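You operate a simulated robot arm through the tools that you are given. There is no shell and no other tool. Be economical: measure what you need, move in short steps, check, and stop when the job is done.

Carry out the task below with a simulated two-armed robot. There is one attempt and no reset: what you move stays moved.

TASK
Kit the green tray for a repair: small heat sink, blue pad, black fuse, lowest-volt capacitor.
Fine: all four lie inside the tray; the green clip stays down. Set down upright: what you pick out.

The check looks at the end state, three seconds after you hand in, the way a careful person would. Anything else that was tipped, shoved, dropped, spilled or broken makes it a failure.

THE ROBOT
Two 7-joint arms with two-finger parallel grippers on one trunk, on a base that drives. Base frame: it is fixed to the floor where the robot stands at the start and does not move with it; the origin is under the middle of the robot, x ahead of it, y to its left, z up; the surface under the hand at the start is at about z = 0.85. Units: m, rad, N and s.
The left shoulder is at the start at [0.05, 0.165, 1.03], the right one opposite. With the tool pointing down near the work surface each hand reaches from about 0.22 to 0.7 m from the robot's upright axis, wherever it stands, measured 20 degrees to its own side. Places, roughly: black capacitor, orange capacitor, yellow capacito [1, -1.5, 1.25]; black fuse [1, -1.25, 1]; blue five amp fuse [1, -1, 1]; green clip [0.5, -0.2, 0.9]; green fuse [0.75, -1.25, 1]; red five amp fuse [1, -1, 1]; tray [1, -0.5, 0.9]; white five amp fuse [1, -1, 1]. Payload 3.91 kg a hand.
The TCP of each hand is the grasp point between the finger pads, 0.03 m short of the fingertips. In the tool frame z runs along the fingers and y along their closing line. Largest opening 0.11 m; finger width 0.02, thickness 0.01; the body of the gripper, 0.048 by 0.112 m, starts 0.055 m behind the TCP.
Orientation is that of the tool frame in the base frame, as a unit quaternion [w, x, y, z]. With the fingers straight down and closing along the base's y, the tool's x points along the base's -x, its y along +y and its z along -z.

THE INTERFACE
- The arms move only by the tool jog_arm. It takes "left_commands", "right_commands" or both (then of equal length, played together; a hand with none holds still); each is a list of rows, each a list of 3 entries, a list of its own where there are three numbers: the shift along the tool's x, y, z in units of 30 mm (1.0 is 30 mm), then the turn, a rotation vector about the tool's x, y, z in units of 6 degrees (1.0 is 6 degrees), then the gripper command, from -1 (shut) to 1 (fully open), values between in proportion. In form: [[[x, y, z], [wx, wy, wz], gripper], ...]. A call has 1 to 20 rows; each row shifts and turns the commanded pose from where the row before left it, along the tool's axes as they then stand. A call with a number of a shift or a turn outside -1 to 1 is refused whole. Rows are played at 5 a second. More than 0.05 m and 0.15 rad between two rows, or a gripper value outside its range, and nothing of the call is played. Where a pose cannot be reached the arm comes as near as it can. A force on the tool above 40 N (or 10 N above the force at the start of the call, whichever is more), or a blocked arm, ends the call early, and 0.2 s more pass. The fingers move at their own pace (about 0.045 m/s each) and stop on an object; they squeeze with about 26 N. The grip force told is the motor's: it shows also when the fingers shut on nothing. Time passes only in rows, and 0.2 s behind the last, so rows that do not move let the fingers close. The reply holds the time, the measured pose of the TCP, the force on the tool along the base axes, the opening and the grip force, in the units named above and with some noise, with the torque about the TCP (base axes, N m) and any sound that the robot's microphone picked up, and new pictures: "pictures" is both (left out), scene, wrist or none (wrist: the cameras of the hands that moved).
- Cameras (640 x 400 px; columns grow to the right, rows downward): "scene" is now at [0.1191, -0.0184, 1.2198]; the picture's right is [-0.20, -0.98, 0.00], its down [-0.36, 0.07, -0.93] and it looks along [0.91, -0.19, -0.37] (base axes); focal length 281 px, centre (320, 200). "left" rides on the left gripper at [0.072, -0.017, -0.103] in its tool frame; the picture's right is [0.23, 0.97, 0.00], its down [-0.76, 0.18, -0.62] and it looks along [-0.61, 0.14, 0.78] (tool axes); focal length 222 px, centre (320, 200). "right" rides on the right gripper at [0.072, 0.017, -0.103] in its tool frame; the picture's right is [-0.23, 0.97, 0.00], its down [-0.76, -0.18, -0.62] and it looks along [-0.61, -0.14, 0.78] (tool axes); focal length 222 px, centre (320, 200). There is no depth. A picture from a camera that has moved, and an enlarged one, comes with that camera's place and axes in the base frame and with its lens.
- raise_lower(by): slides the trunk up (or, below 0, down) by that many m; the arms and the scene camera ride with it, the base frame stays. It gives what a move gives, with no picture.
- base_move(legs): drives the robot by 1 to 6 legs, each [ahead, left, turn to the left] in m, m and rad, along the robot's own axes; the way and the turn of a leg run together, so that a leg with both is an arc; at most 1.5 m and 3.142 rad a leg. The arms and the cameras ride along, it lands a little off, and it stops where it bumps. It gives what a move gives, and a new picture of the scene camera.
- turn_head(pan, tilt): turns the head with the scene camera to pan (to the left, within 1.396 rad either way) and tilt (down, from -0.506 to 1.204), counted from straight ahead of the robot. It gives what a move gives, and a new picture of the scene camera.
- enlarge(camera, box): a new picture of the part [left, top, right, bottom] of that camera's present view, enlarged. It takes no simulated time.
- hand_in(): hands the job in; it is judged then, once.

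Work in short steps. Places have to be worked out from the pictures, the camera data and where the tool is seen: move nearer, look again, correct. Check each grasp and each placing, and mend what went wrong. You have 120 turns and 260 pictures in all, those below and enlarged ones among them. Open the grippers and draw the arms clear of the work before you hand the job in, unless the task says otherwise; then end with one line.

The tools are called by a JSON object that holds its "fn" and its "kwargs". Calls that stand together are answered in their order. jog_arm: Moves the arms, as the interface text tells. Its arguments: {"type":"object","properties":{"left_commands":{"type":"array"},"right_commands":{"type":"array"},"pictures":{"type":"string","enum":["both","scene","wrist","none"]}},"required":[]} The other tools are called the same way: raise_lower (by) slides the trunk up or down; base_move (legs) drives the base; turn_head (pan, tilt) turns the head that bears the scene camera; enlarge (camera, box) takes an enlarged picture of a part of a camera's view; hand_in () hands the job in.

At the start:

```text
time_s: 0.0
left_ee_pos: [0.4691, 0.1084, 1.1332]
left_orientation: [0.001, -0.001, 1.0, -0.001]
left_ft_force: [0.0, -0.4, -1.4]
left_ft_torque: [0.01, -0.02, 0.0]
left_grip_width: 0.1101
left_gripper_force: 0.0
right_ee_pos: [0.5644, -0.4084, 0.9357]
right_orientation: [0.563, -0.057, 0.824, 0.04]
right_ft_force: [-0.1, 0.2, 0.2]
right_ft_torque: [-0.01, -0.04, 0.01]
right_grip_width: 0.11
right_gripper_force: 0.1
trunk travel left (down, up): [-0.25, 0.253]
robot x, y, heading: [0.0013, 0.0003, -0.004]
head pan, tilt: [-0.201, 0.379]
```

scene: 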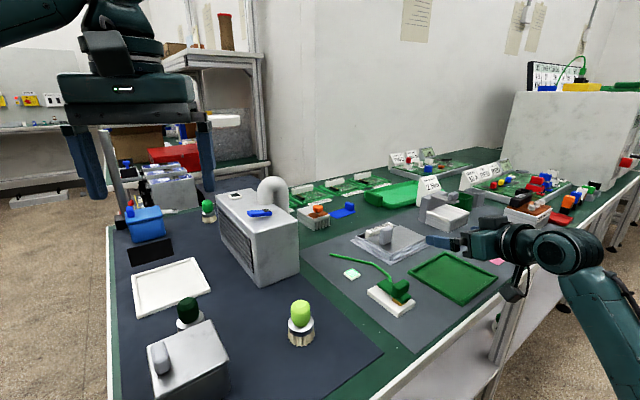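
right: 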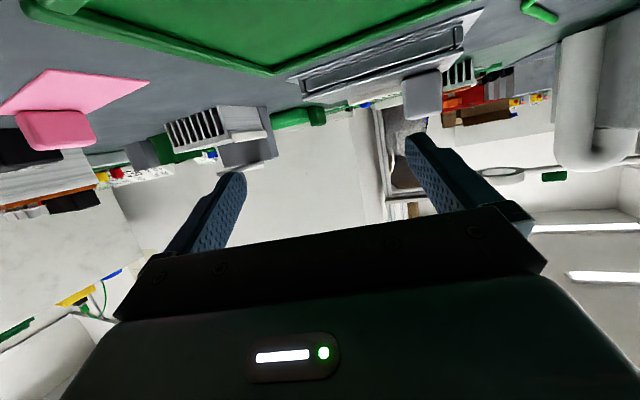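
left: 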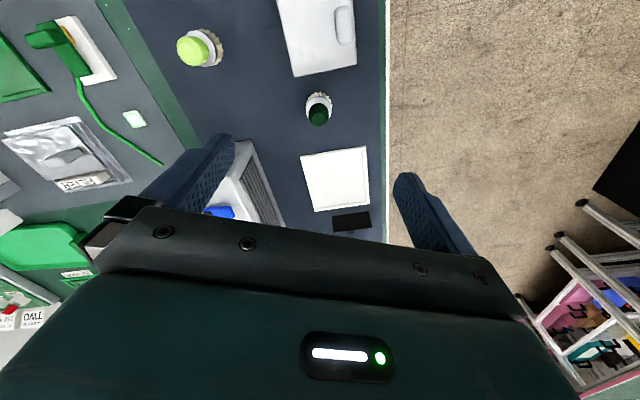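

The scene is cluttered, so I look closer at the tray, the parts bins and the clip first.

{"fn": "enlarge", "kwargs": {"camera": "scene", "box": [300, 180, 520, 320]}}

{"fn": "enlarge", "kwargs": {"camera": "scene", "box": [380, 130, 640, 250]}}

{"fn": "enlarge", "kwargs": {"camera": "scene", "box": [510, 40, 640, 120]}}

```text
2.86 times, centred on (410, 250) of scene
camera zoom: at [0.1191, -0.0184, 1.2198], right [-0.2, -0.98, 0.0], down [-0.36, 0.07, -0.93], along [0.91, -0.19, -0.37], focal length 803 px, centre (63, 57)
```

zoom: 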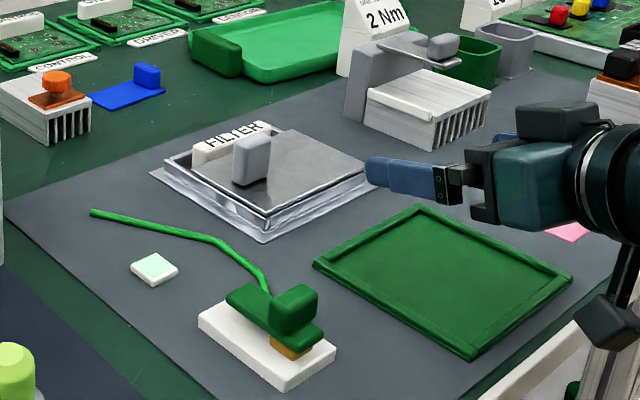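

```text
2.46 times, centred on (510, 190) of scene
camera zoom: at [0.1191, -0.0184, 1.2198], right [-0.2, -0.98, 0.0], down [-0.36, 0.07, -0.93], along [0.91, -0.19, -0.37], focal length 692 px, centre (-148, 225)
```

zoom: 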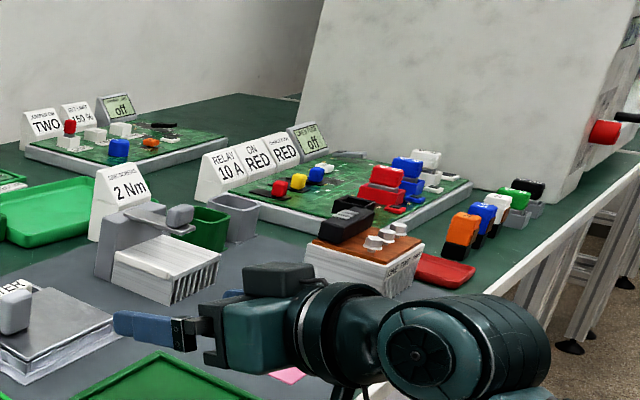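

```text
4.92 times, centred on (575, 80) of scene
camera zoom: at [0.1191, -0.0184, 1.2198], right [-0.2, -0.98, 0.0], down [-0.36, 0.07, -0.93], along [0.91, -0.19, -0.37], focal length 1383 px, centre (-935, 791)
```

zoom: 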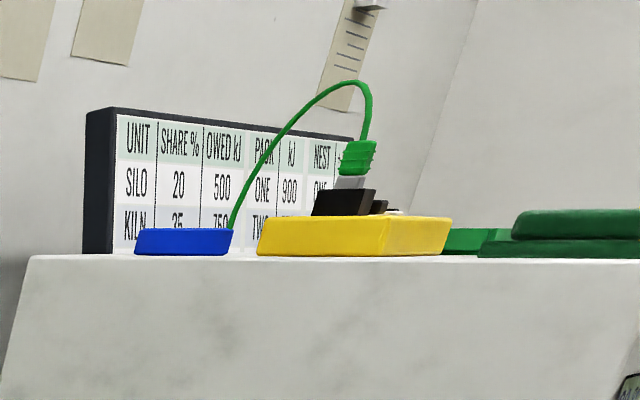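

I need a full view of the right end before deciding anything, so I turn the head right.

{"fn": "turn_head", "kwargs": {"pan": -0.9, "tilt": 0.25}}

{"fn": "turn_head", "kwargs": {"pan": -0.55, "tilt": 0.3}}

```text
time_s: 1.1
left_ee_pos: [0.4672, 0.1096, 1.133]
left_orientation: [0.0, 0.0, 1.0, 0.0]
left_ft_force: [0.2, -0.7, 0.3]
left_ft_torque: [-0.03, -0.01, -0.04]
left_grip_width: 0.1099
left_gripper_force: 0.1
right_ee_pos: [0.5654, -0.4086, 0.937]
right_orientation: [0.563, -0.056, 0.824, 0.04]
right_ft_force: [-0.1, 0.7, -0.5]
right_ft_torque: [-0.03, 0.02, -0.02]
right_grip_width: 0.1101
right_gripper_force: 0.1
trunk travel left (down, up): [-0.25, 0.253]
robot x, y, heading: [-0.0011, 0.0049, 0.001]
head pan, tilt: [-0.901, 0.25]
camera scene: at [0.0862, -0.0729, 1.2318], right [-0.78, -0.62, 0.0], down [-0.15, 0.19, -0.97], along [0.6, -0.76, -0.25], focal length 281 px, centre (320, 200)
```

scene: 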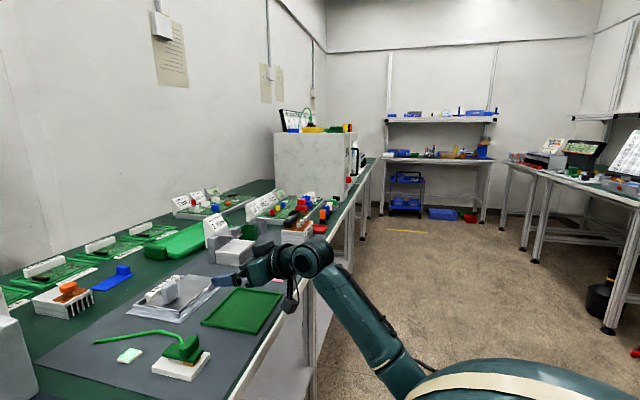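

```text
time_s: 1.9
left_ee_pos: [0.4679, 0.1097, 1.1304]
left_orientation: [-0.001, 0.0, 1.0, -0.001]
left_ft_force: [-0.1, -0.6, -1.2]
left_ft_torque: [0.01, -0.01, 0.03]
left_grip_width: 0.1098
left_gripper_force: 0.1
right_ee_pos: [0.5651, -0.4094, 0.9362]
right_orientation: [0.562, -0.056, 0.824, 0.04]
right_ft_force: [-0.5, -0.3, 0.1]
right_ft_torque: [-0.01, -0.04, -0.01]
right_grip_width: 0.1099
right_gripper_force: 0.1
trunk travel left (down, up): [-0.25, 0.253]
robot x, y, heading: [0.0016, -0.0025, 0.0]
head pan, tilt: [-0.55, 0.3]
camera scene: at [0.1077, -0.0486, 1.2271], right [-0.52, -0.85, 0.0], down [-0.25, 0.15, -0.96], along [0.81, -0.5, -0.3], focal length 281 px, centre (320, 200)
```

scene: 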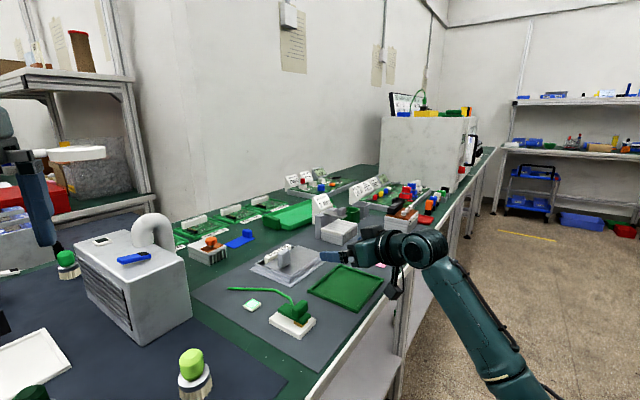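

Now I enlarge several regions of this view to read labels and pick out the parts.

{"fn": "enlarge", "kwargs": {"camera": "scene", "box": [280, 160, 380, 222]}}

{"fn": "enlarge", "kwargs": {"camera": "scene", "box": [340, 160, 460, 235]}}

{"fn": "enlarge", "kwargs": {"camera": "scene", "box": [370, 80, 490, 155]}}

{"fn": "enlarge", "kwargs": {"camera": "scene", "box": [170, 190, 330, 290]}}

```text
6.40 times, centred on (330, 191) of scene
camera zoom: at [0.1077, -0.0486, 1.2271], right [-0.52, -0.85, 0.0], down [-0.25, 0.15, -0.96], along [0.81, -0.5, -0.3], focal length 1798 px, centre (256, 258)
```

zoom: 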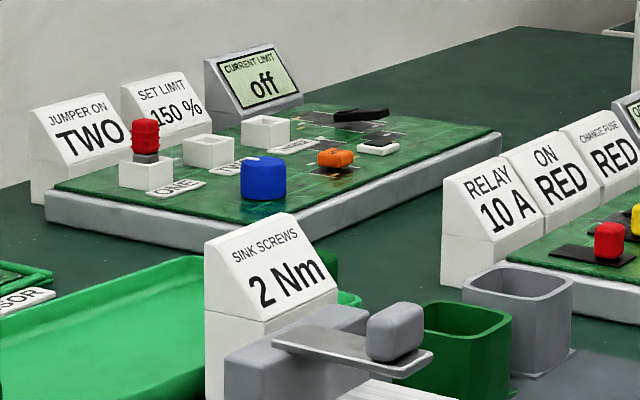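

```text
5.33 times, centred on (400, 198) of scene
camera zoom: at [0.1077, -0.0486, 1.2271], right [-0.52, -0.85, 0.0], down [-0.25, 0.15, -0.96], along [0.81, -0.5, -0.3], focal length 1498 px, centre (-107, 213)
```

zoom: 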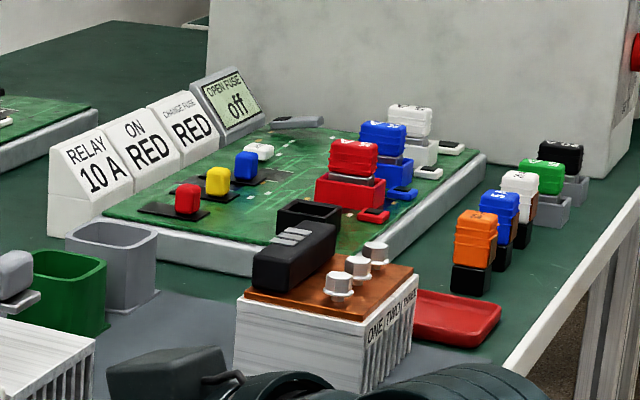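

```text
5.33 times, centred on (430, 118) of scene
camera zoom: at [0.1077, -0.0486, 1.2271], right [-0.52, -0.85, 0.0], down [-0.25, 0.15, -0.96], along [0.81, -0.5, -0.3], focal length 1498 px, centre (-267, 640)
```

zoom: 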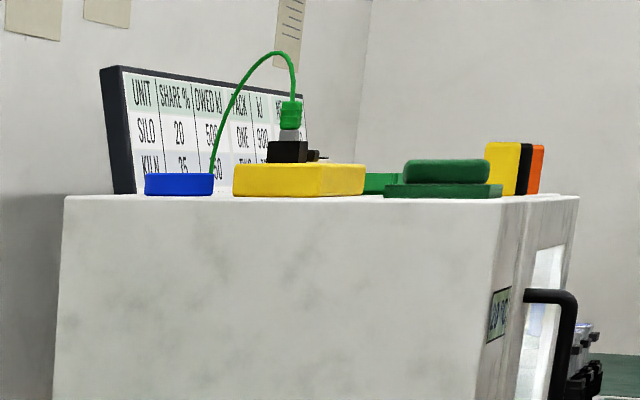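

```text
4.00 times, centred on (250, 240) of scene
camera zoom: at [0.1077, -0.0486, 1.2271], right [-0.52, -0.85, 0.0], down [-0.25, 0.15, -0.96], along [0.81, -0.5, -0.3], focal length 1124 px, centre (600, 40)
```

zoom: 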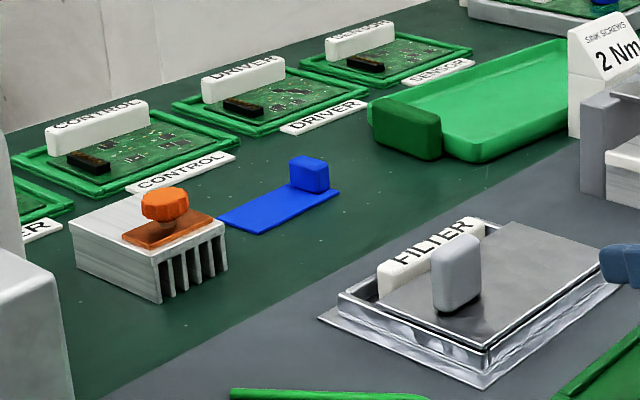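

The far bright green tray matches the listed tray place; the dark green frame near me does not. The bench is yawed about 0.4 rad from my axes. I raise the trunk, then lift the right hand clear, before turning to face the bench.

{"fn": "raise_lower", "kwargs": {"by": 0.15}}

{"fn": "jog_arm", "kwargs": {"right_commands": [[[-0.93, 0, -0.36], [0, 0, 0], 1], [[-0.93, 0, -0.36], [0, 0, 0], 1], [[-0.93, 0, -0.36], [0, 0, 0], 1], [[-0.93, 0, -0.36], [0, 0, 0], 1], [[0, 0, -0.8], [0, 0.96, 0], 1], [[0, 0, -0.8], [0, 0.96, 0], 1], [[0, 0, -0.6], [0, 0.96, 0], 1], [[0.4, 0, -0.5], [0, 0.96, 0], 1], [[0.4, 0, 0], [0, 0.96, 0], 1], [[0.4, 0, 0], [0, 0.96, 0], 1], [[0.3, 0, 0], [0, 0.96, 0], 1], [[0, 0, 0], [0, 0.96, 0], 1], [[0, 0, 0], [0, 0.96, 0], 1], [[0, 0, 0], [0, 0.96, 0], 1], [[0, 0, 0], [0, 0.96, 0], 1], [[0, 0, 0], [0, 0.9, 0], 1]], "pictures": "both"}}

```text
time_s: 3.6
left_ee_pos: [0.4683, 0.1092, 1.2826]
left_orientation: [-0.001, -0.001, 1.0, 0.001]
left_ft_force: [0.0, -1.1, -0.2]
left_ft_torque: [0.02, -0.02, 0.0]
left_grip_width: 0.1102
left_gripper_force: 0.0
right_ee_pos: [0.5653, -0.4077, 1.0862]
right_orientation: [0.562, -0.056, 0.824, 0.039]
right_ft_force: [-0.4, -0.5, -0.4]
right_ft_torque: [0.01, -0.02, -0.03]
right_grip_width: 0.1102
right_gripper_force: 0.2
trunk travel left (down, up): [-0.4, 0.103]
robot x, y, heading: [0.0003, 0.0011, 0.005]
head pan, tilt: [-0.55, 0.3]
```

```text
time_s: 7.0
left_ee_pos: [0.4684, 0.1099, 1.2822]
left_orientation: [0.0, -0.001, 1.0, 0.0]
left_ft_force: [-0.6, 0.5, 0.3]
left_ft_torque: [0.01, -0.01, -0.01]
left_grip_width: 0.1101
left_gripper_force: 0.1
right_ee_pos: [0.4635, -0.4237, 1.2147]
right_orientation: [-0.001, -0.069, 0.998, 0.002]
right_ft_force: [-0.6, -0.8, -0.5]
right_ft_torque: [-0.02, 0.03, 0.01]
right_grip_width: 0.1101
right_gripper_force: 0.1
trunk travel left (down, up): [-0.4, 0.103]
robot x, y, heading: [0.0002, 0.0006, 0.001]
head pan, tilt: [-0.55, 0.3]
camera scene: at [0.1078, -0.0483, 1.3771], right [-0.52, -0.85, 0.0], down [-0.25, 0.15, -0.96], along [0.81, -0.5, -0.3], focal length 281 px, centre (320, 200)
camera right: at [0.3906, -0.4166, 1.3168], right [0.09, 1.0, 0.0], down [0.78, -0.07, 0.62], along [0.62, -0.05, -0.78], focal length 222 px, centre (320, 200)
```

scene: 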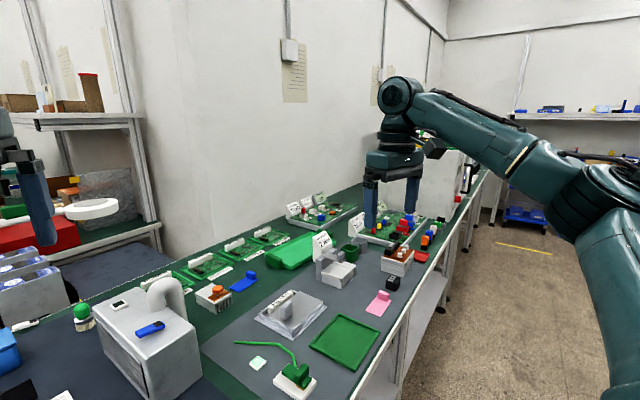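
right: 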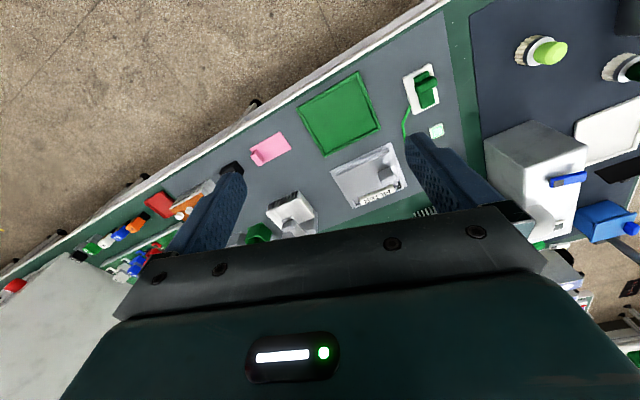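

The hand is clear and pointing down. I turn about 0.40 rad left to face the bench squarely and slide right along it.

{"fn": "base_move", "kwargs": {"legs": [[0, 0, 0.4], [0, -0.4, 0]]}}

{"fn": "turn_head", "kwargs": {"pan": -0.1, "tilt": 0.65}}

```text
time_s: 12.2
left_ee_pos: [0.5412, -0.0753, 1.2823]
left_orientation: [-0.001, -0.199, 0.98, 0.0]
left_ft_force: [0.0, 0.2, -0.5]
left_ft_torque: [0.03, -0.01, 0.01]
left_grip_width: 0.1101
left_gripper_force: 0.0
right_ee_pos: [0.7451, -0.5679, 1.2141]
right_orientation: [-0.001, -0.266, 0.964, 0.002]
right_ft_force: [-1.1, 0.6, 0.4]
right_ft_torque: [0.02, 0.02, 0.01]
right_grip_width: 0.1101
right_gripper_force: 0.1
trunk travel left (down, up): [-0.4, 0.103]
robot x, y, heading: [0.1514, -0.3548, 0.399]
head pan, tilt: [-0.55, 0.3]
camera scene: at [0.2699, -0.3603, 1.3771], right [-0.15, -0.99, 0.0], down [-0.29, 0.04, -0.96], along [0.94, -0.14, -0.3], focal length 281 px, centre (320, 200)
```

scene: 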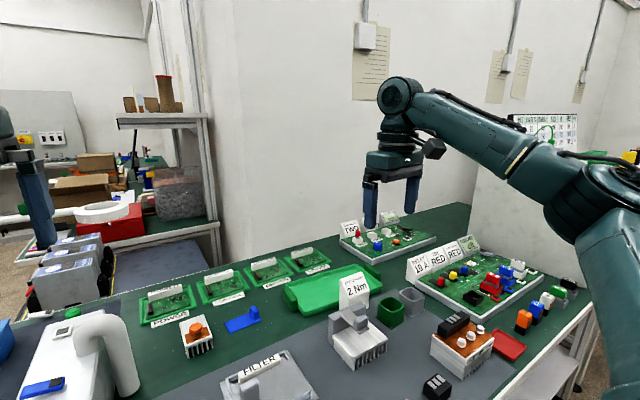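

```text
time_s: 13.1
left_ee_pos: [0.541, -0.076, 1.2819]
left_orientation: [0.0, -0.199, 0.98, 0.0]
left_ft_force: [0.3, -0.5, -0.3]
left_ft_torque: [0.0, -0.02, -0.01]
left_grip_width: 0.11
left_gripper_force: 0.0
right_ee_pos: [0.7439, -0.5683, 1.2122]
right_orientation: [-0.002, -0.266, 0.964, 0.001]
right_ft_force: [0.6, 0.3, 0.4]
right_ft_torque: [0.02, 0.04, -0.01]
right_grip_width: 0.1099
right_gripper_force: 0.1
trunk travel left (down, up): [-0.4, 0.103]
robot x, y, heading: [0.1515, -0.3584, 0.402]
head pan, tilt: [-0.099, 0.649]
camera scene: at [0.2604, -0.3206, 1.3454], right [0.29, -0.96, 0.0], down [-0.58, -0.18, -0.8], along [0.76, 0.23, -0.6], focal length 281 px, centre (320, 200)
```

scene: 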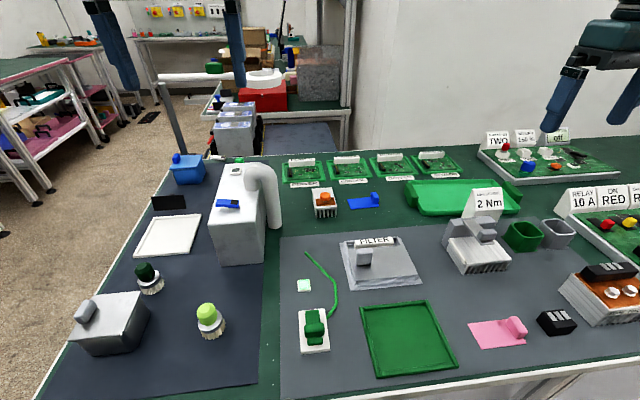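

I have a good overview now. Small heat sink ≈(0.84,-0.16), blue pad ≈(0.91,-0.25), tray ≈(1.0,-0.54). The reach is marginal, so I look down to see how much room the base has to the bench edge.

{"fn": "turn_head", "kwargs": {"pan": -0.1, "tilt": 1.2}}

{"fn": "turn_head", "kwargs": {"pan": -0.1, "tilt": 0.55}}

```text
time_s: 14.1
left_ee_pos: [0.5412, -0.0744, 1.2826]
left_orientation: [0.0, -0.199, 0.98, 0.0]
left_ft_force: [0.9, 0.0, 0.5]
left_ft_torque: [0.01, 0.01, -0.01]
left_grip_width: 0.1098
left_gripper_force: 0.1
right_ee_pos: [0.744, -0.5682, 1.212]
right_orientation: [-0.001, -0.266, 0.964, 0.001]
right_ft_force: [0.1, -0.1, -0.5]
right_ft_torque: [0.0, 0.0, 0.03]
right_grip_width: 0.1102
right_gripper_force: 0.0
trunk travel left (down, up): [-0.4, 0.103]
robot x, y, heading: [0.1516, -0.3591, 0.4]
head pan, tilt: [-0.099, 1.201]
camera scene: at [0.2309, -0.3296, 1.305], right [0.3, -0.96, 0.0], down [-0.89, -0.28, -0.36], along [0.35, 0.11, -0.93], focal length 281 px, centre (320, 200)
```

scene: 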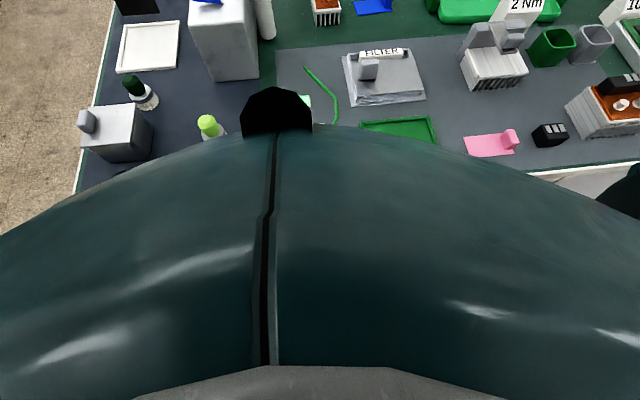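

```text
time_s: 15.1
left_ee_pos: [0.5417, -0.0753, 1.2836]
left_orientation: [0.001, -0.2, 0.98, 0.0]
left_ft_force: [-0.6, 0.2, -0.5]
left_ft_torque: [-0.02, -0.03, 0.0]
left_grip_width: 0.1101
left_gripper_force: 0.1
right_ee_pos: [0.7441, -0.567, 1.213]
right_orientation: [0.0, -0.265, 0.964, 0.001]
right_ft_force: [-0.5, 1.3, 0.9]
right_ft_torque: [-0.02, -0.02, 0.03]
right_grip_width: 0.1101
right_gripper_force: 0.0
trunk travel left (down, up): [-0.4, 0.103]
robot x, y, heading: [0.1501, -0.3593, 0.399]
head pan, tilt: [-0.099, 0.55]
camera scene: at [0.2633, -0.3196, 1.354], right [0.3, -0.96, 0.0], down [-0.5, -0.15, -0.85], along [0.81, 0.25, -0.52], focal length 281 px, centre (320, 200)
```

scene: 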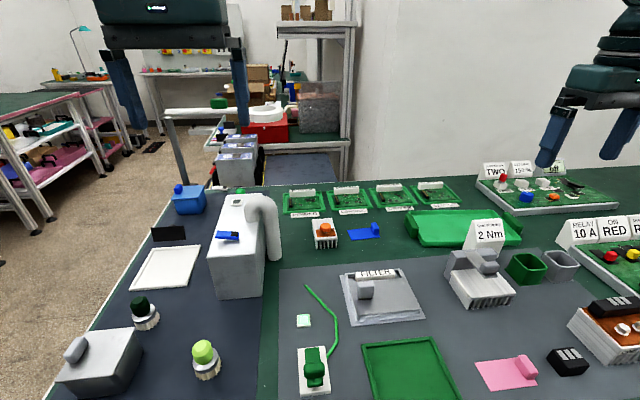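

The torso is near the edge, but I need roughly 0.08 m more reach. I drive gently forward and left and watch for a bump.

{"fn": "base_move", "kwargs": {"legs": [[0, 0.1, 0], [0.08, 0, 0]]}}

{"fn": "raise_lower", "kwargs": {"by": -0.1}}

```text
time_s: 17.2
left_ee_pos: [0.5197, 0.0264, 1.2814]
left_orientation: [-0.001, -0.199, 0.98, 0.0]
left_ft_force: [0.2, -0.6, 0.4]
left_ft_torque: [0.01, 0.02, 0.0]
left_grip_width: 0.11
left_gripper_force: 0.1
right_ee_pos: [0.7225, -0.4676, 1.2135]
right_orientation: [-0.001, -0.266, 0.964, 0.001]
right_ft_force: [0.2, 0.3, 0.3]
right_ft_torque: [0.0, 0.0, 0.0]
right_grip_width: 0.1098
right_gripper_force: 0.0
trunk travel left (down, up): [-0.4, 0.103]
robot x, y, heading: [0.1345, -0.2521, 0.401]
head pan, tilt: [-0.099, 0.55]
stopped in leg 2: the robot was blocked; the commanded pose is now the measured one
camera scene: at [0.2414, -0.2183, 1.3542], right [0.29, -0.96, 0.0], down [-0.5, -0.15, -0.85], along [0.82, 0.25, -0.52], focal length 281 px, centre (320, 200)
```

scene: 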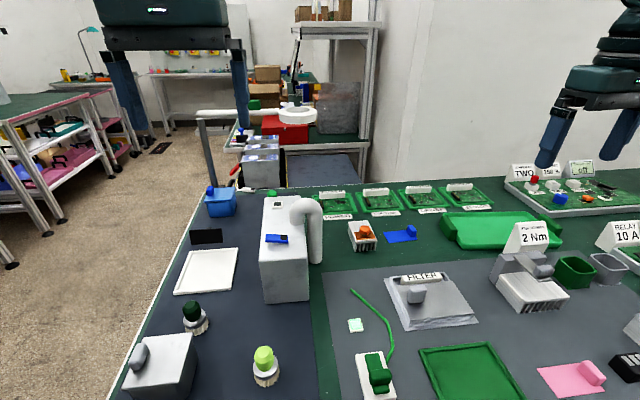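

```text
time_s: 18.5
left_ee_pos: [0.5197, 0.0269, 1.1812]
left_orientation: [-0.001, -0.199, 0.98, 0.001]
left_ft_force: [-1.3, -0.6, -0.4]
left_ft_torque: [0.02, 0.0, 0.0]
left_grip_width: 0.1098
left_gripper_force: 0.0
right_ee_pos: [0.7232, -0.467, 1.1132]
right_orientation: [-0.001, -0.267, 0.964, 0.0]
right_ft_force: [-0.2, -0.2, -0.7]
right_ft_torque: [0.0, 0.01, 0.01]
right_grip_width: 0.1102
right_gripper_force: 0.0
trunk travel left (down, up): [-0.3, 0.203]
robot x, y, heading: [0.1324, -0.2574, 0.401]
head pan, tilt: [-0.099, 0.55]
```

The base bumped after 2 cm, so that is the closest it gets. I move the right hand to hover over the small heat sink and check with the wrist camera.

{"fn": "jog_arm", "kwargs": {"right_commands": [[[-0.96, 0.755, 0], [0, 0, 0], 1], [[-0.96, 0.755, 0], [0, 0, 0], 1], [[-0.96, 0.755, 0], [0, 0, 0], 1], [[-0.96, 0.755, 0.2], [0, 0, 0], 1], [[-0.96, 0.755, 0.4], [0, 0, 0], 1], [[-0.96, 0.755, 0.6], [0, 0, 0], 1], [[-0.96, 0.755, 0.8], [0, 0, 0], 1], [[-0.96, 0.755, 0.5], [0, 0, 0], 1], [[-0.96, 0.755, 0.5], [0, 0, 0], 1], [[0, 0, 0], [0, 0, 0], 1], [[0, 0, 0], [0, 0, 0], 1]]}}

```text
time_s: 20.9
left_ee_pos: [0.5208, 0.0271, 1.1814]
left_orientation: [-0.001, -0.199, 0.98, 0.001]
left_ft_force: [-1.0, 0.5, 0.4]
left_ft_torque: [0.02, -0.01, 0.02]
left_grip_width: 0.1099
left_gripper_force: 0.0
right_ee_pos: [0.8085, -0.2079, 1.0347]
right_orientation: [-0.001, -0.265, 0.964, 0.001]
right_ft_force: [0.3, 0.1, 0.2]
right_ft_torque: [-0.02, 0.03, -0.02]
right_grip_width: 0.1101
right_gripper_force: 0.1
right hand out of reach, approached as far as the arm can: row 7, 8, 9
trunk travel left (down, up): [-0.3, 0.203]
robot x, y, heading: [0.1319, -0.2576, 0.399]
head pan, tilt: [-0.099, 0.55]
camera scene: at [0.2423, -0.2181, 1.2541], right [0.29, -0.96, 0.0], down [-0.5, -0.15, -0.85], along [0.81, 0.25, -0.52], focal length 281 px, centre (320, 200)
camera right: at [0.7382, -0.2296, 1.138], right [-0.3, 0.95, 0.0], down [0.75, 0.24, 0.62], along [0.59, 0.19, -0.78], focal length 222 px, centre (320, 200)
```

scene: 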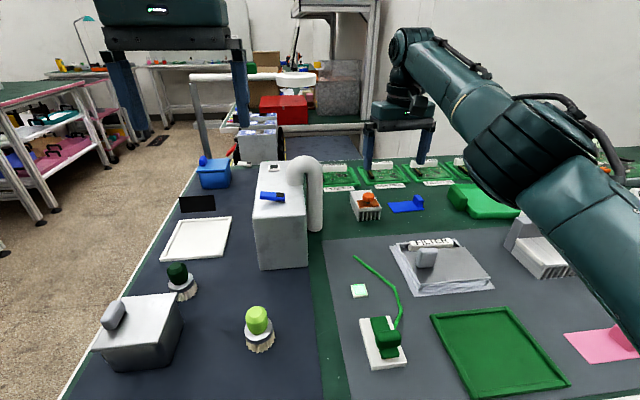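
right: 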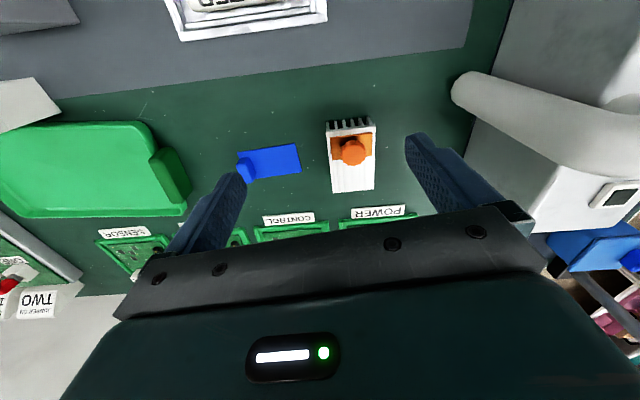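

Reach falls about 6 cm short. Turning the robot left brings the right shoulder nearer the bench. I retract a little, raise the trunk so the hand clears the pipe cabinet, then back off and turn.

{"fn": "jog_arm", "kwargs": {"right_commands": [[[0.9, -0.3, -0.5], [0, 0, 0], 1], [[0.9, -0.3, -0.5], [0, 0, 0], 1], [[0.9, -0.3, -0.5], [0, 0, 0], 1], [[0.9, -0.3, -0.5], [0, 0, 0], 1], [[0.9, -0.3, -0.5], [0, 0, 0], 1]], "pictures": "none"}}

{"fn": "raise_lower", "kwargs": {"by": 0.12}}

{"fn": "base_move", "kwargs": {"legs": [[-0.04, 0, 0], [0, 0, 0.6], [0.05, -0.05, 0]]}}

```text
time_s: 22.1
left_ee_pos: [0.5194, 0.0254, 1.1812]
left_orientation: [0.0, -0.199, 0.98, 0.001]
left_ft_force: [-0.6, -0.6, -0.3]
left_ft_torque: [-0.01, 0.0, -0.02]
left_grip_width: 0.1101
left_gripper_force: 0.0
right_ee_pos: [0.7154, -0.3176, 1.109]
right_orientation: [-0.002, -0.264, 0.964, 0.001]
right_ft_force: [0.1, 0.2, 0.5]
right_ft_torque: [0.01, 0.02, 0.02]
right_grip_width: 0.11
right_gripper_force: 0.2
trunk travel left (down, up): [-0.3, 0.203]
robot x, y, heading: [0.1326, -0.2548, 0.397]
head pan, tilt: [-0.099, 0.55]
```

```text
time_s: 23.6
left_ee_pos: [0.5202, 0.0274, 1.3007]
left_orientation: [-0.001, -0.199, 0.98, 0.0]
left_ft_force: [0.0, -1.1, 0.4]
left_ft_torque: [0.0, 0.0, 0.05]
left_grip_width: 0.1101
left_gripper_force: 0.1
right_ee_pos: [0.7156, -0.3179, 1.2282]
right_orientation: [-0.002, -0.265, 0.964, 0.0]
right_ft_force: [0.1, 0.1, -0.8]
right_ft_torque: [0.04, -0.03, 0.03]
right_grip_width: 0.1098
right_gripper_force: 0.0
trunk travel left (down, up): [-0.42, 0.083]
robot x, y, heading: [0.1289, -0.2586, 0.395]
head pan, tilt: [-0.099, 0.55]
```

```text
time_s: 26.8
left_ee_pos: [0.2984, 0.1885, 1.3005]
left_orientation: [-0.001, -0.477, 0.879, 0.001]
left_ft_force: [0.5, -0.1, -0.5]
left_ft_torque: [0.02, -0.03, 0.0]
left_grip_width: 0.1101
left_gripper_force: 0.1
right_ee_pos: [0.6539, 0.0119, 1.2276]
right_orientation: [-0.002, -0.534, 0.845, -0.001]
right_ft_force: [0.4, -0.4, -0.2]
right_ft_torque: [0.01, -0.03, -0.02]
right_grip_width: 0.1099
right_gripper_force: 0.1
trunk travel left (down, up): [-0.42, 0.083]
robot x, y, heading: [0.1339, -0.2625, 0.99]
head pan, tilt: [-0.099, 0.55]
stopped in leg 3: the robot was blocked; the commanded pose is now the measured one
camera scene: at [0.204, -0.1696, 1.3742], right [0.78, -0.63, 0.0], down [-0.33, -0.41, -0.85], along [0.54, 0.66, -0.52], focal length 281 px, centre (320, 200)
```

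scene: 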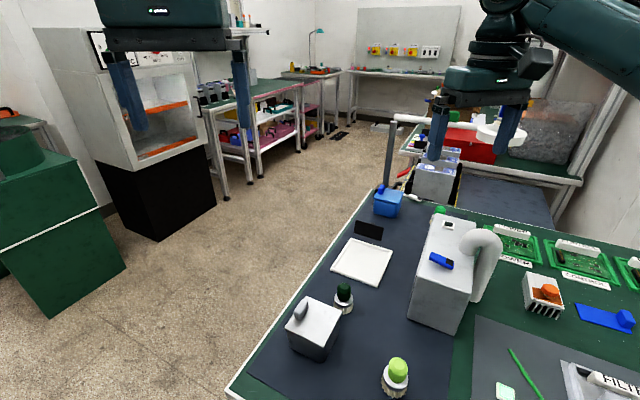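

The base is round enough that the turn worked. Now the right hand turns back to the sink's alignment, moves over it, and the trunk comes down.

{"fn": "jog_arm", "kwargs": {"right_commands": [[[0, 0, 0], [0, 0, 0.95], 1], [[0, 0, 0], [0, 0, 0.95], 1], [[0, 0, 0], [0, 0, 0.95], 1], [[0, 0, 0], [0, 0, 0.95], 1], [[0, 0, 0], [0, 0, 0.95], 1], [[0, 0, 0], [0, 0, 0.95], 1], [[-0.33, -1, 0], [0, 0, 0], 1], [[-0.33, -1, 0], [0, 0, 0], 1], [[-0.33, -1, 0], [0, 0, 0], 1], [[-0.33, -1, 0], [0, 0, 0], 1], [[-0.33, -1, 0], [0, 0, 0], 1], [[-0.33, -1, 0], [0, 0, 0], 1], [[-0.33, -1, 0], [0, 0, 0], 1], [[-0.33, -1, 0], [0, 0, 0], 1], [[0, 0, 0], [0, 0, 0], 1]], "pictures": "none"}}

{"fn": "raise_lower", "kwargs": {"by": -0.2}}

{"fn": "jog_arm", "kwargs": {"right_commands": [[[0, 0, 0], [0, 0, 0], 1]], "pictures": "wrist"}}

```text
time_s: 30.0
left_ee_pos: [0.2992, 0.1884, 1.3007]
left_orientation: [-0.003, -0.477, 0.879, 0.001]
left_ft_force: [-0.4, -0.5, -0.1]
left_ft_torque: [-0.01, -0.02, 0.03]
left_grip_width: 0.1099
left_gripper_force: 0.0
right_ee_pos: [0.8471, -0.1561, 1.2297]
right_orientation: [-0.003, -0.263, 0.965, -0.001]
right_ft_force: [1.2, 0.0, -0.2]
right_ft_torque: [0.0, 0.01, -0.02]
right_grip_width: 0.1101
right_gripper_force: 0.0
trunk travel left (down, up): [-0.42, 0.083]
robot x, y, heading: [0.1347, -0.2658, 0.991]
head pan, tilt: [-0.099, 0.55]
```

```text
time_s: 32.1
left_ee_pos: [0.2998, 0.1882, 1.1006]
left_orientation: [-0.002, -0.476, 0.879, 0.0]
left_ft_force: [-0.8, 0.2, -0.2]
left_ft_torque: [0.01, 0.02, 0.01]
left_grip_width: 0.1099
left_gripper_force: 0.0
right_ee_pos: [0.8468, -0.1545, 1.0293]
right_orientation: [-0.002, -0.262, 0.965, -0.002]
right_ft_force: [0.3, 0.0, -0.3]
right_ft_torque: [-0.04, 0.01, -0.02]
right_grip_width: 0.11
right_gripper_force: 0.1
trunk travel left (down, up): [-0.22, 0.283]
robot x, y, heading: [0.1328, -0.266, 0.99]
head pan, tilt: [-0.099, 0.55]
```

```text
time_s: 32.5
left_ee_pos: [0.2999, 0.1875, 1.0997]
left_orientation: [-0.002, -0.476, 0.879, 0.0]
left_ft_force: [0.0, -0.2, -0.4]
left_ft_torque: [-0.03, 0.01, 0.03]
left_grip_width: 0.1102
left_gripper_force: 0.1
right_ee_pos: [0.8468, -0.1551, 1.0297]
right_orientation: [-0.003, -0.261, 0.965, -0.001]
right_ft_force: [0.2, -0.3, -0.6]
right_ft_torque: [0.01, 0.0, -0.01]
right_grip_width: 0.1101
right_gripper_force: 0.1
trunk travel left (down, up): [-0.22, 0.283]
robot x, y, heading: [0.1323, -0.2614, 0.991]
head pan, tilt: [-0.099, 0.55]
camera right: at [0.7765, -0.1761, 1.1328], right [-0.3, 0.95, 0.0], down [0.75, 0.23, 0.62], along [0.59, 0.18, -0.79], focal length 222 px, centre (320, 200)
```

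right: 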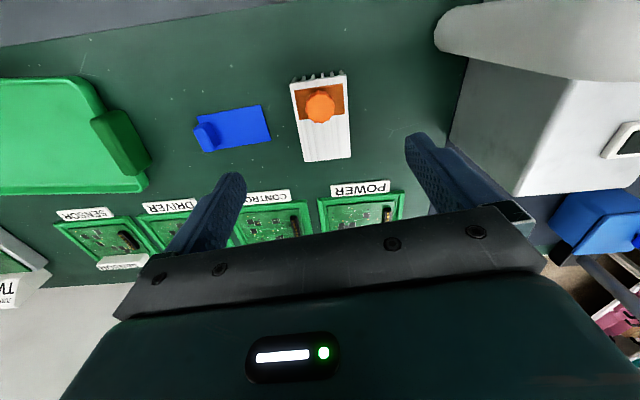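

The sink sits below the hand. I enlarge to measure its alignment and height.

{"fn": "enlarge", "kwargs": {"camera": "right", "box": [180, 55, 380, 180]}}

```text
3.20 times, centred on (280, 118) of right
camera zoom: at [0.7765, -0.1761, 1.1328], right [-0.3, 0.95, 0.0], down [0.75, 0.23, 0.62], along [0.59, 0.18, -0.79], focal length 711 px, centre (448, 464)
```

zoom: 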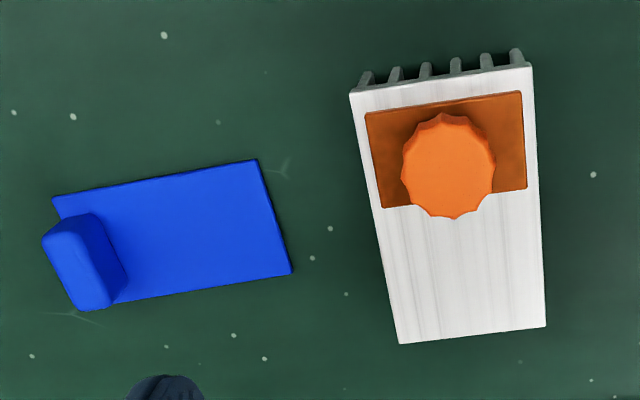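

Sink centre ≈(0.858,-0.148), yaw ≈0.425, 0.056 m wide. I rotate about 6°, narrow the opening to 8 cm and descend to about z=0.93 for a check.

{"fn": "jog_arm", "kwargs": {"right_commands": [[[-0.44, 0, 0], [0, 0, 1], 0.45], [[0, 0, 0.8], [0, 0, 0], 0.45], [[0, 0, 0.8], [0, 0, 0], 0.45], [[0, 0, 0.8], [0, 0, 0], 0.45], [[0, 0, 0.8], [0, 0, 0], 0.45], [[0, 0, 0], [0, 0, 0], 0.45]]}}

```text
time_s: 33.9
left_ee_pos: [0.2989, 0.1882, 1.1012]
left_orientation: [-0.001, -0.476, 0.879, 0.0]
left_ft_force: [0.7, 0.0, 0.4]
left_ft_torque: [0.0, -0.01, 0.0]
left_grip_width: 0.1098
left_gripper_force: 0.0
right_ee_pos: [0.8586, -0.1474, 0.9305]
right_orientation: [-0.002, -0.212, 0.977, -0.001]
right_ft_force: [-0.2, -0.3, -0.2]
right_ft_torque: [0.0, 0.01, 0.01]
right_grip_width: 0.08
right_gripper_force: 0.0
trunk travel left (down, up): [-0.22, 0.283]
robot x, y, heading: [0.1385, -0.2635, 0.993]
head pan, tilt: [-0.099, 0.55]
camera scene: at [0.2053, -0.1691, 1.1741], right [0.78, -0.63, 0.0], down [-0.33, -0.41, -0.85], along [0.54, 0.66, -0.52], focal length 281 px, centre (320, 200)
camera right: at [0.7874, -0.161, 1.0339], right [-0.2, 0.98, 0.0], down [0.77, 0.16, 0.62], along [0.61, 0.12, -0.78], focal length 222 px, centre (320, 200)
```

scene: 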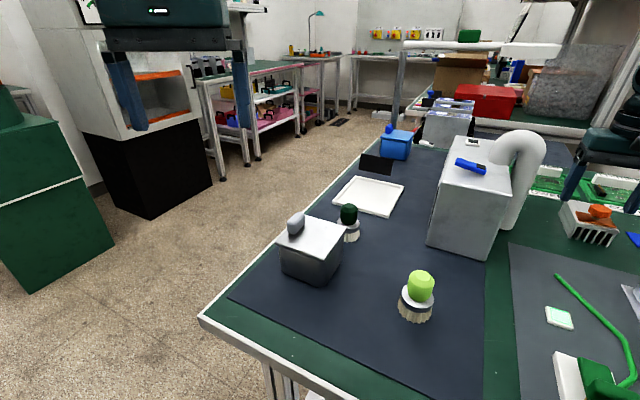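
right: 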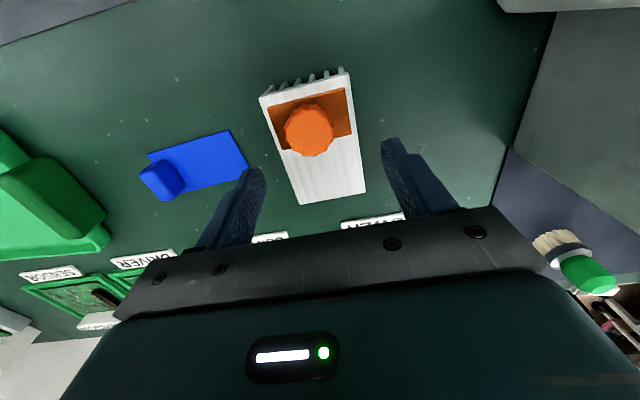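

Alignment looks right. I descend 4 cm and close.

{"fn": "jog_arm", "kwargs": {"right_commands": [[[0, 0, 0.5], [0, 0, 0], 0.45], [[0, 0, 0.5], [0, 0, 0], 0.45], [[0, 0, 0.4], [0, 0, 0], 0.45], [[0, 0, 0], [0, 0, 0], -1], [[0, 0, 0], [0, 0, 0], -1], [[0, 0, 0], [0, 0, 0], -1], [[0, 0, 0], [0, 0, 0], -1], [[0, 0, 0], [0, 0, 0], -1]], "pictures": "wrist"}}

```text
time_s: 35.7
left_ee_pos: [0.2997, 0.1877, 1.1003]
left_orientation: [-0.002, -0.477, 0.879, 0.0]
left_ft_force: [-0.4, 0.3, 0.1]
left_ft_torque: [0.0, -0.01, 0.01]
left_grip_width: 0.1097
left_gripper_force: 0.0
right_ee_pos: [0.8586, -0.1486, 0.8912]
right_orientation: [-0.002, -0.211, 0.977, -0.001]
right_ft_force: [1.3, 0.0, 1.7]
right_ft_torque: [0.15, -0.24, -0.01]
right_grip_width: 0.0578
right_gripper_force: 26.1
trunk travel left (down, up): [-0.22, 0.283]
robot x, y, heading: [0.1352, -0.2644, 0.996]
head pan, tilt: [-0.099, 0.55]
camera right: at [0.7861, -0.1617, 0.9941], right [-0.2, 0.98, 0.0], down [0.77, 0.16, 0.62], along [0.61, 0.12, -0.78], focal length 222 px, centre (320, 200)
```

right: 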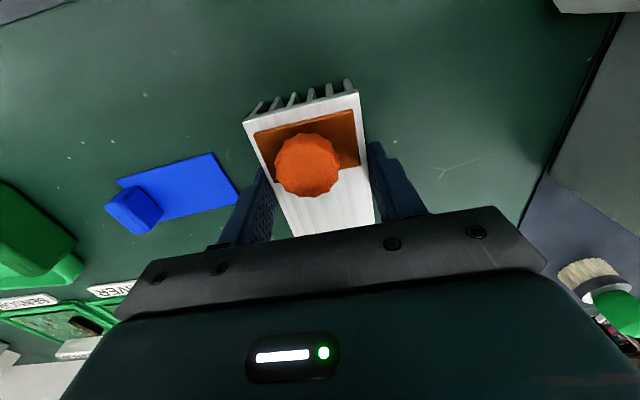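

The sink is held (width 0.058). I lift it with the trunk and then drive along the bench towards the tray.

{"fn": "raise_lower", "kwargs": {"by": 0.2}}

{"fn": "base_move", "kwargs": {"legs": [[-0.2, -0.25, 0]]}}

{"fn": "turn_head", "kwargs": {"pan": -0.7, "tilt": 0.6}}

{"fn": "jog_arm", "kwargs": {"right_commands": [[[0, 0, 0], [0, 0, 0], -1]], "pictures": "wrist"}}

```text
time_s: 37.9
left_ee_pos: [0.2995, 0.1879, 1.3003]
left_orientation: [-0.003, -0.477, 0.879, 0.001]
left_ft_force: [-0.9, -0.2, -0.8]
left_ft_torque: [0.01, 0.01, 0.04]
left_grip_width: 0.11
left_gripper_force: 0.0
right_ee_pos: [0.8584, -0.1489, 1.0912]
right_orientation: [-0.002, -0.212, 0.977, -0.002]
right_ft_force: [0.6, 0.0, -2.9]
right_ft_torque: [-0.03, 0.0, 0.01]
right_grip_width: 0.0578
right_gripper_force: 26.6
trunk travel left (down, up): [-0.42, 0.083]
robot x, y, heading: [0.134, -0.2654, 0.986]
head pan, tilt: [-0.099, 0.55]
```

```text
time_s: 40.7
left_ee_pos: [0.4009, -0.1183, 1.3016]
left_orientation: [-0.003, -0.479, 0.878, 0.001]
left_ft_force: [1.0, -0.1, 0.6]
left_ft_torque: [0.0, -0.02, -0.01]
left_grip_width: 0.1099
left_gripper_force: 0.1
right_ee_pos: [0.9603, -0.4519, 1.0905]
right_orientation: [-0.003, -0.214, 0.977, -0.002]
right_ft_force: [-0.3, 0.6, -2.2]
right_ft_torque: [0.0, -0.03, -0.03]
right_grip_width: 0.058
right_gripper_force: 26.0
trunk travel left (down, up): [-0.42, 0.083]
robot x, y, heading: [0.2374, -0.5706, 0.994]
head pan, tilt: [-0.099, 0.55]
camera scene: at [0.3078, -0.4756, 1.3741], right [0.78, -0.62, 0.0], down [-0.33, -0.41, -0.85], along [0.53, 0.67, -0.52], focal length 281 px, centre (320, 200)
```

scene: 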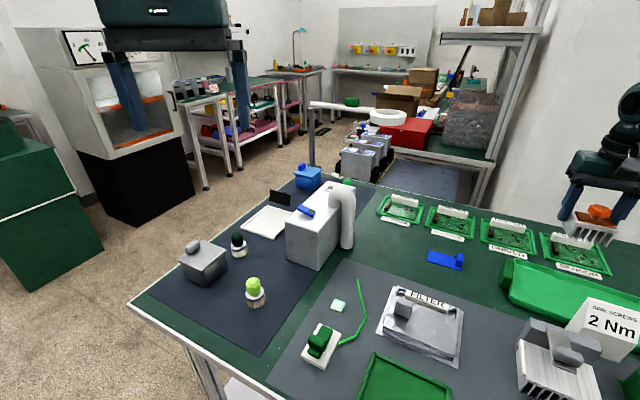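

```text
time_s: 41.7
left_ee_pos: [0.3998, -0.1179, 1.2998]
left_orientation: [-0.002, -0.477, 0.879, 0.001]
left_ft_force: [0.2, -0.3, 0.0]
left_ft_torque: [0.01, 0.0, 0.01]
left_grip_width: 0.1099
left_gripper_force: 0.1
right_ee_pos: [0.9605, -0.4533, 1.0904]
right_orientation: [-0.003, -0.214, 0.977, -0.001]
right_ft_force: [0.2, 1.7, -3.2]
right_ft_torque: [-0.04, -0.01, 0.0]
right_grip_width: 0.0578
right_gripper_force: 26.5
trunk travel left (down, up): [-0.42, 0.083]
robot x, y, heading: [0.2351, -0.5727, 1.0]
head pan, tilt: [-0.7, 0.6]
camera scene: at [0.3361, -0.5196, 1.3695], right [0.29, -0.96, 0.0], down [-0.54, -0.17, -0.82], along [0.79, 0.24, -0.57], focal length 281 px, centre (320, 200)
```

scene: 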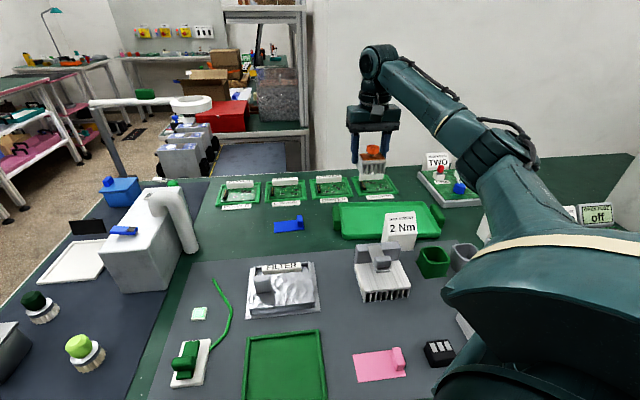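

```text
time_s: 42.1
left_ee_pos: [0.401, -0.1181, 1.2996]
left_orientation: [-0.003, -0.478, 0.879, 0.002]
left_ft_force: [-0.8, 0.4, -0.7]
left_ft_torque: [0.05, 0.0, 0.01]
left_grip_width: 0.11
left_gripper_force: 0.1
right_ee_pos: [0.9588, -0.4517, 1.0906]
right_orientation: [-0.002, -0.213, 0.977, -0.001]
right_ft_force: [0.0, -0.9, -3.1]
right_ft_torque: [0.0, 0.03, -0.01]
right_grip_width: 0.0577
right_gripper_force: 26.3
trunk travel left (down, up): [-0.42, 0.083]
robot x, y, heading: [0.2377, -0.5717, 0.994]
head pan, tilt: [-0.7, 0.6]
camera right: at [0.8884, -0.4656, 1.1937], right [-0.2, 0.98, 0.0], down [0.77, 0.16, 0.62], along [0.61, 0.12, -0.79], focal length 222 px, centre (320, 200)
```

right: 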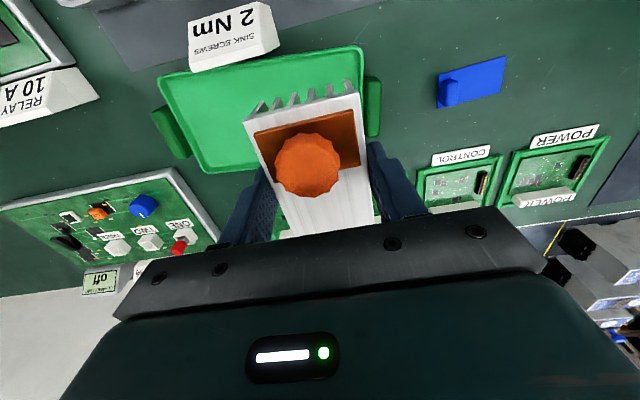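

The sink is over the tray's left part. I enlarge the scene view to see the tray's rim and floor before lowering.

{"fn": "enlarge", "kwargs": {"camera": "scene", "box": [310, 140, 470, 240]}}

{"fn": "enlarge", "kwargs": {"camera": "right", "box": [140, 0, 400, 190]}}

```text
4.00 times, centred on (390, 190) of scene
camera zoom: at [0.3361, -0.5197, 1.3695], right [0.29, -0.96, 0.0], down [-0.54, -0.16, -0.82], along [0.79, 0.24, -0.57], focal length 1124 px, centre (40, 240)
```

zoom: 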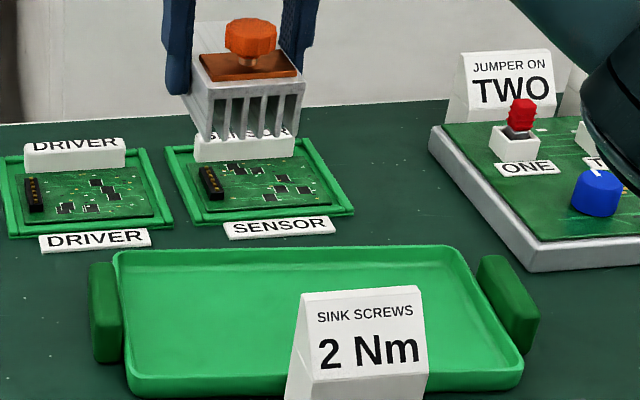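

```text
2.11 times, centred on (270, 95) of right
camera zoom: at [0.8884, -0.4656, 1.1937], right [-0.2, 0.98, 0.0], down [0.77, 0.16, 0.62], along [0.61, 0.12, -0.79], focal length 468 px, centre (425, 421)
```

zoom: 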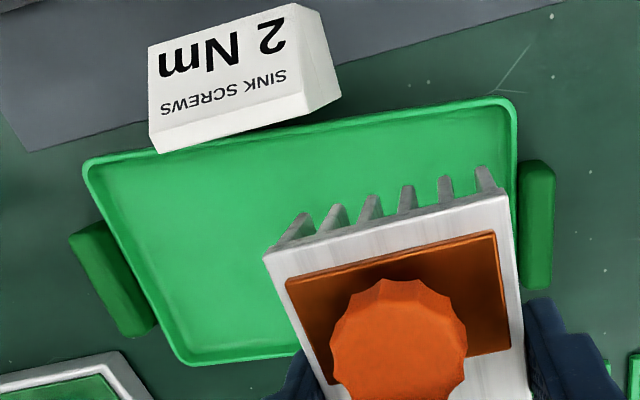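

The tray has thin vertical walls, yaw ≈0.32, centre ≈(1.005,-0.517). I align the sink with it at the left third and lower to just above the rim.

{"fn": "jog_arm", "kwargs": {"right_commands": [[[0, 0, 0], [0, 0, 1], -1], [[-0.77, -0.36, 0], [0, 0, 0], -1], [[0, 0, 0.9], [0, 0, 0], -1], [[0, 0, 0.9], [0, 0, 0], -1], [[0, 0, 0.9], [0, 0, 0], -1], [[0, 0, 0.9], [0, 0, 0], -1], [[0, 0, 0.6], [0, 0, 0], -1], [[0, 0, 0], [0, 0, 0], -1]]}}

{"fn": "enlarge", "kwargs": {"camera": "scene", "box": [310, 140, 470, 240]}}

```text
time_s: 43.9
left_ee_pos: [0.4007, -0.1185, 1.3012]
left_orientation: [-0.002, -0.479, 0.878, 0.001]
left_ft_force: [0.5, 0.6, 0.7]
left_ft_torque: [-0.02, 0.01, -0.02]
left_grip_width: 0.1098
left_gripper_force: 0.1
right_ee_pos: [0.9851, -0.4546, 0.9651]
right_orientation: [-0.003, -0.164, 0.987, -0.002]
right_ft_force: [-0.4, 0.1, -3.0]
right_ft_torque: [-0.01, 0.01, -0.02]
right_grip_width: 0.0577
right_gripper_force: 26.3
trunk travel left (down, up): [-0.42, 0.083]
robot x, y, heading: [0.2342, -0.5705, 1.001]
head pan, tilt: [-0.7, 0.6]
camera scene: at [0.3361, -0.5197, 1.3695], right [0.29, -0.96, 0.0], down [-0.54, -0.16, -0.82], along [0.79, 0.24, -0.57], focal length 281 px, centre (320, 200)
camera right: at [0.9113, -0.4608, 1.0683], right [-0.1, 1.0, 0.0], down [0.78, 0.08, 0.62], along [0.62, 0.06, -0.78], focal length 222 px, centre (320, 200)
```

scene: 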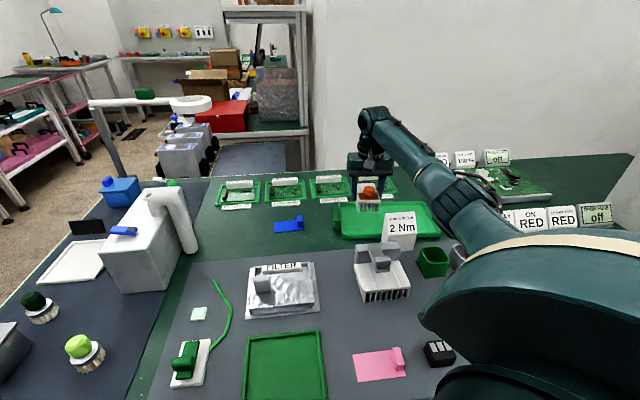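
right: 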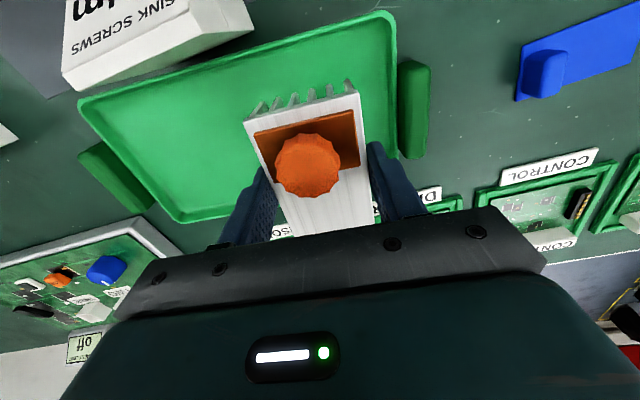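

```text
4.00 times, centred on (390, 190) of scene
camera zoom: at [0.3361, -0.5197, 1.3695], right [0.29, -0.96, 0.0], down [-0.54, -0.16, -0.82], along [0.79, 0.24, -0.57], focal length 1124 px, centre (40, 240)
```

zoom: 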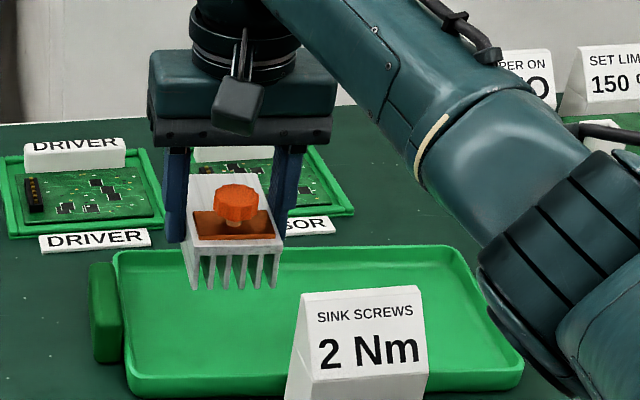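

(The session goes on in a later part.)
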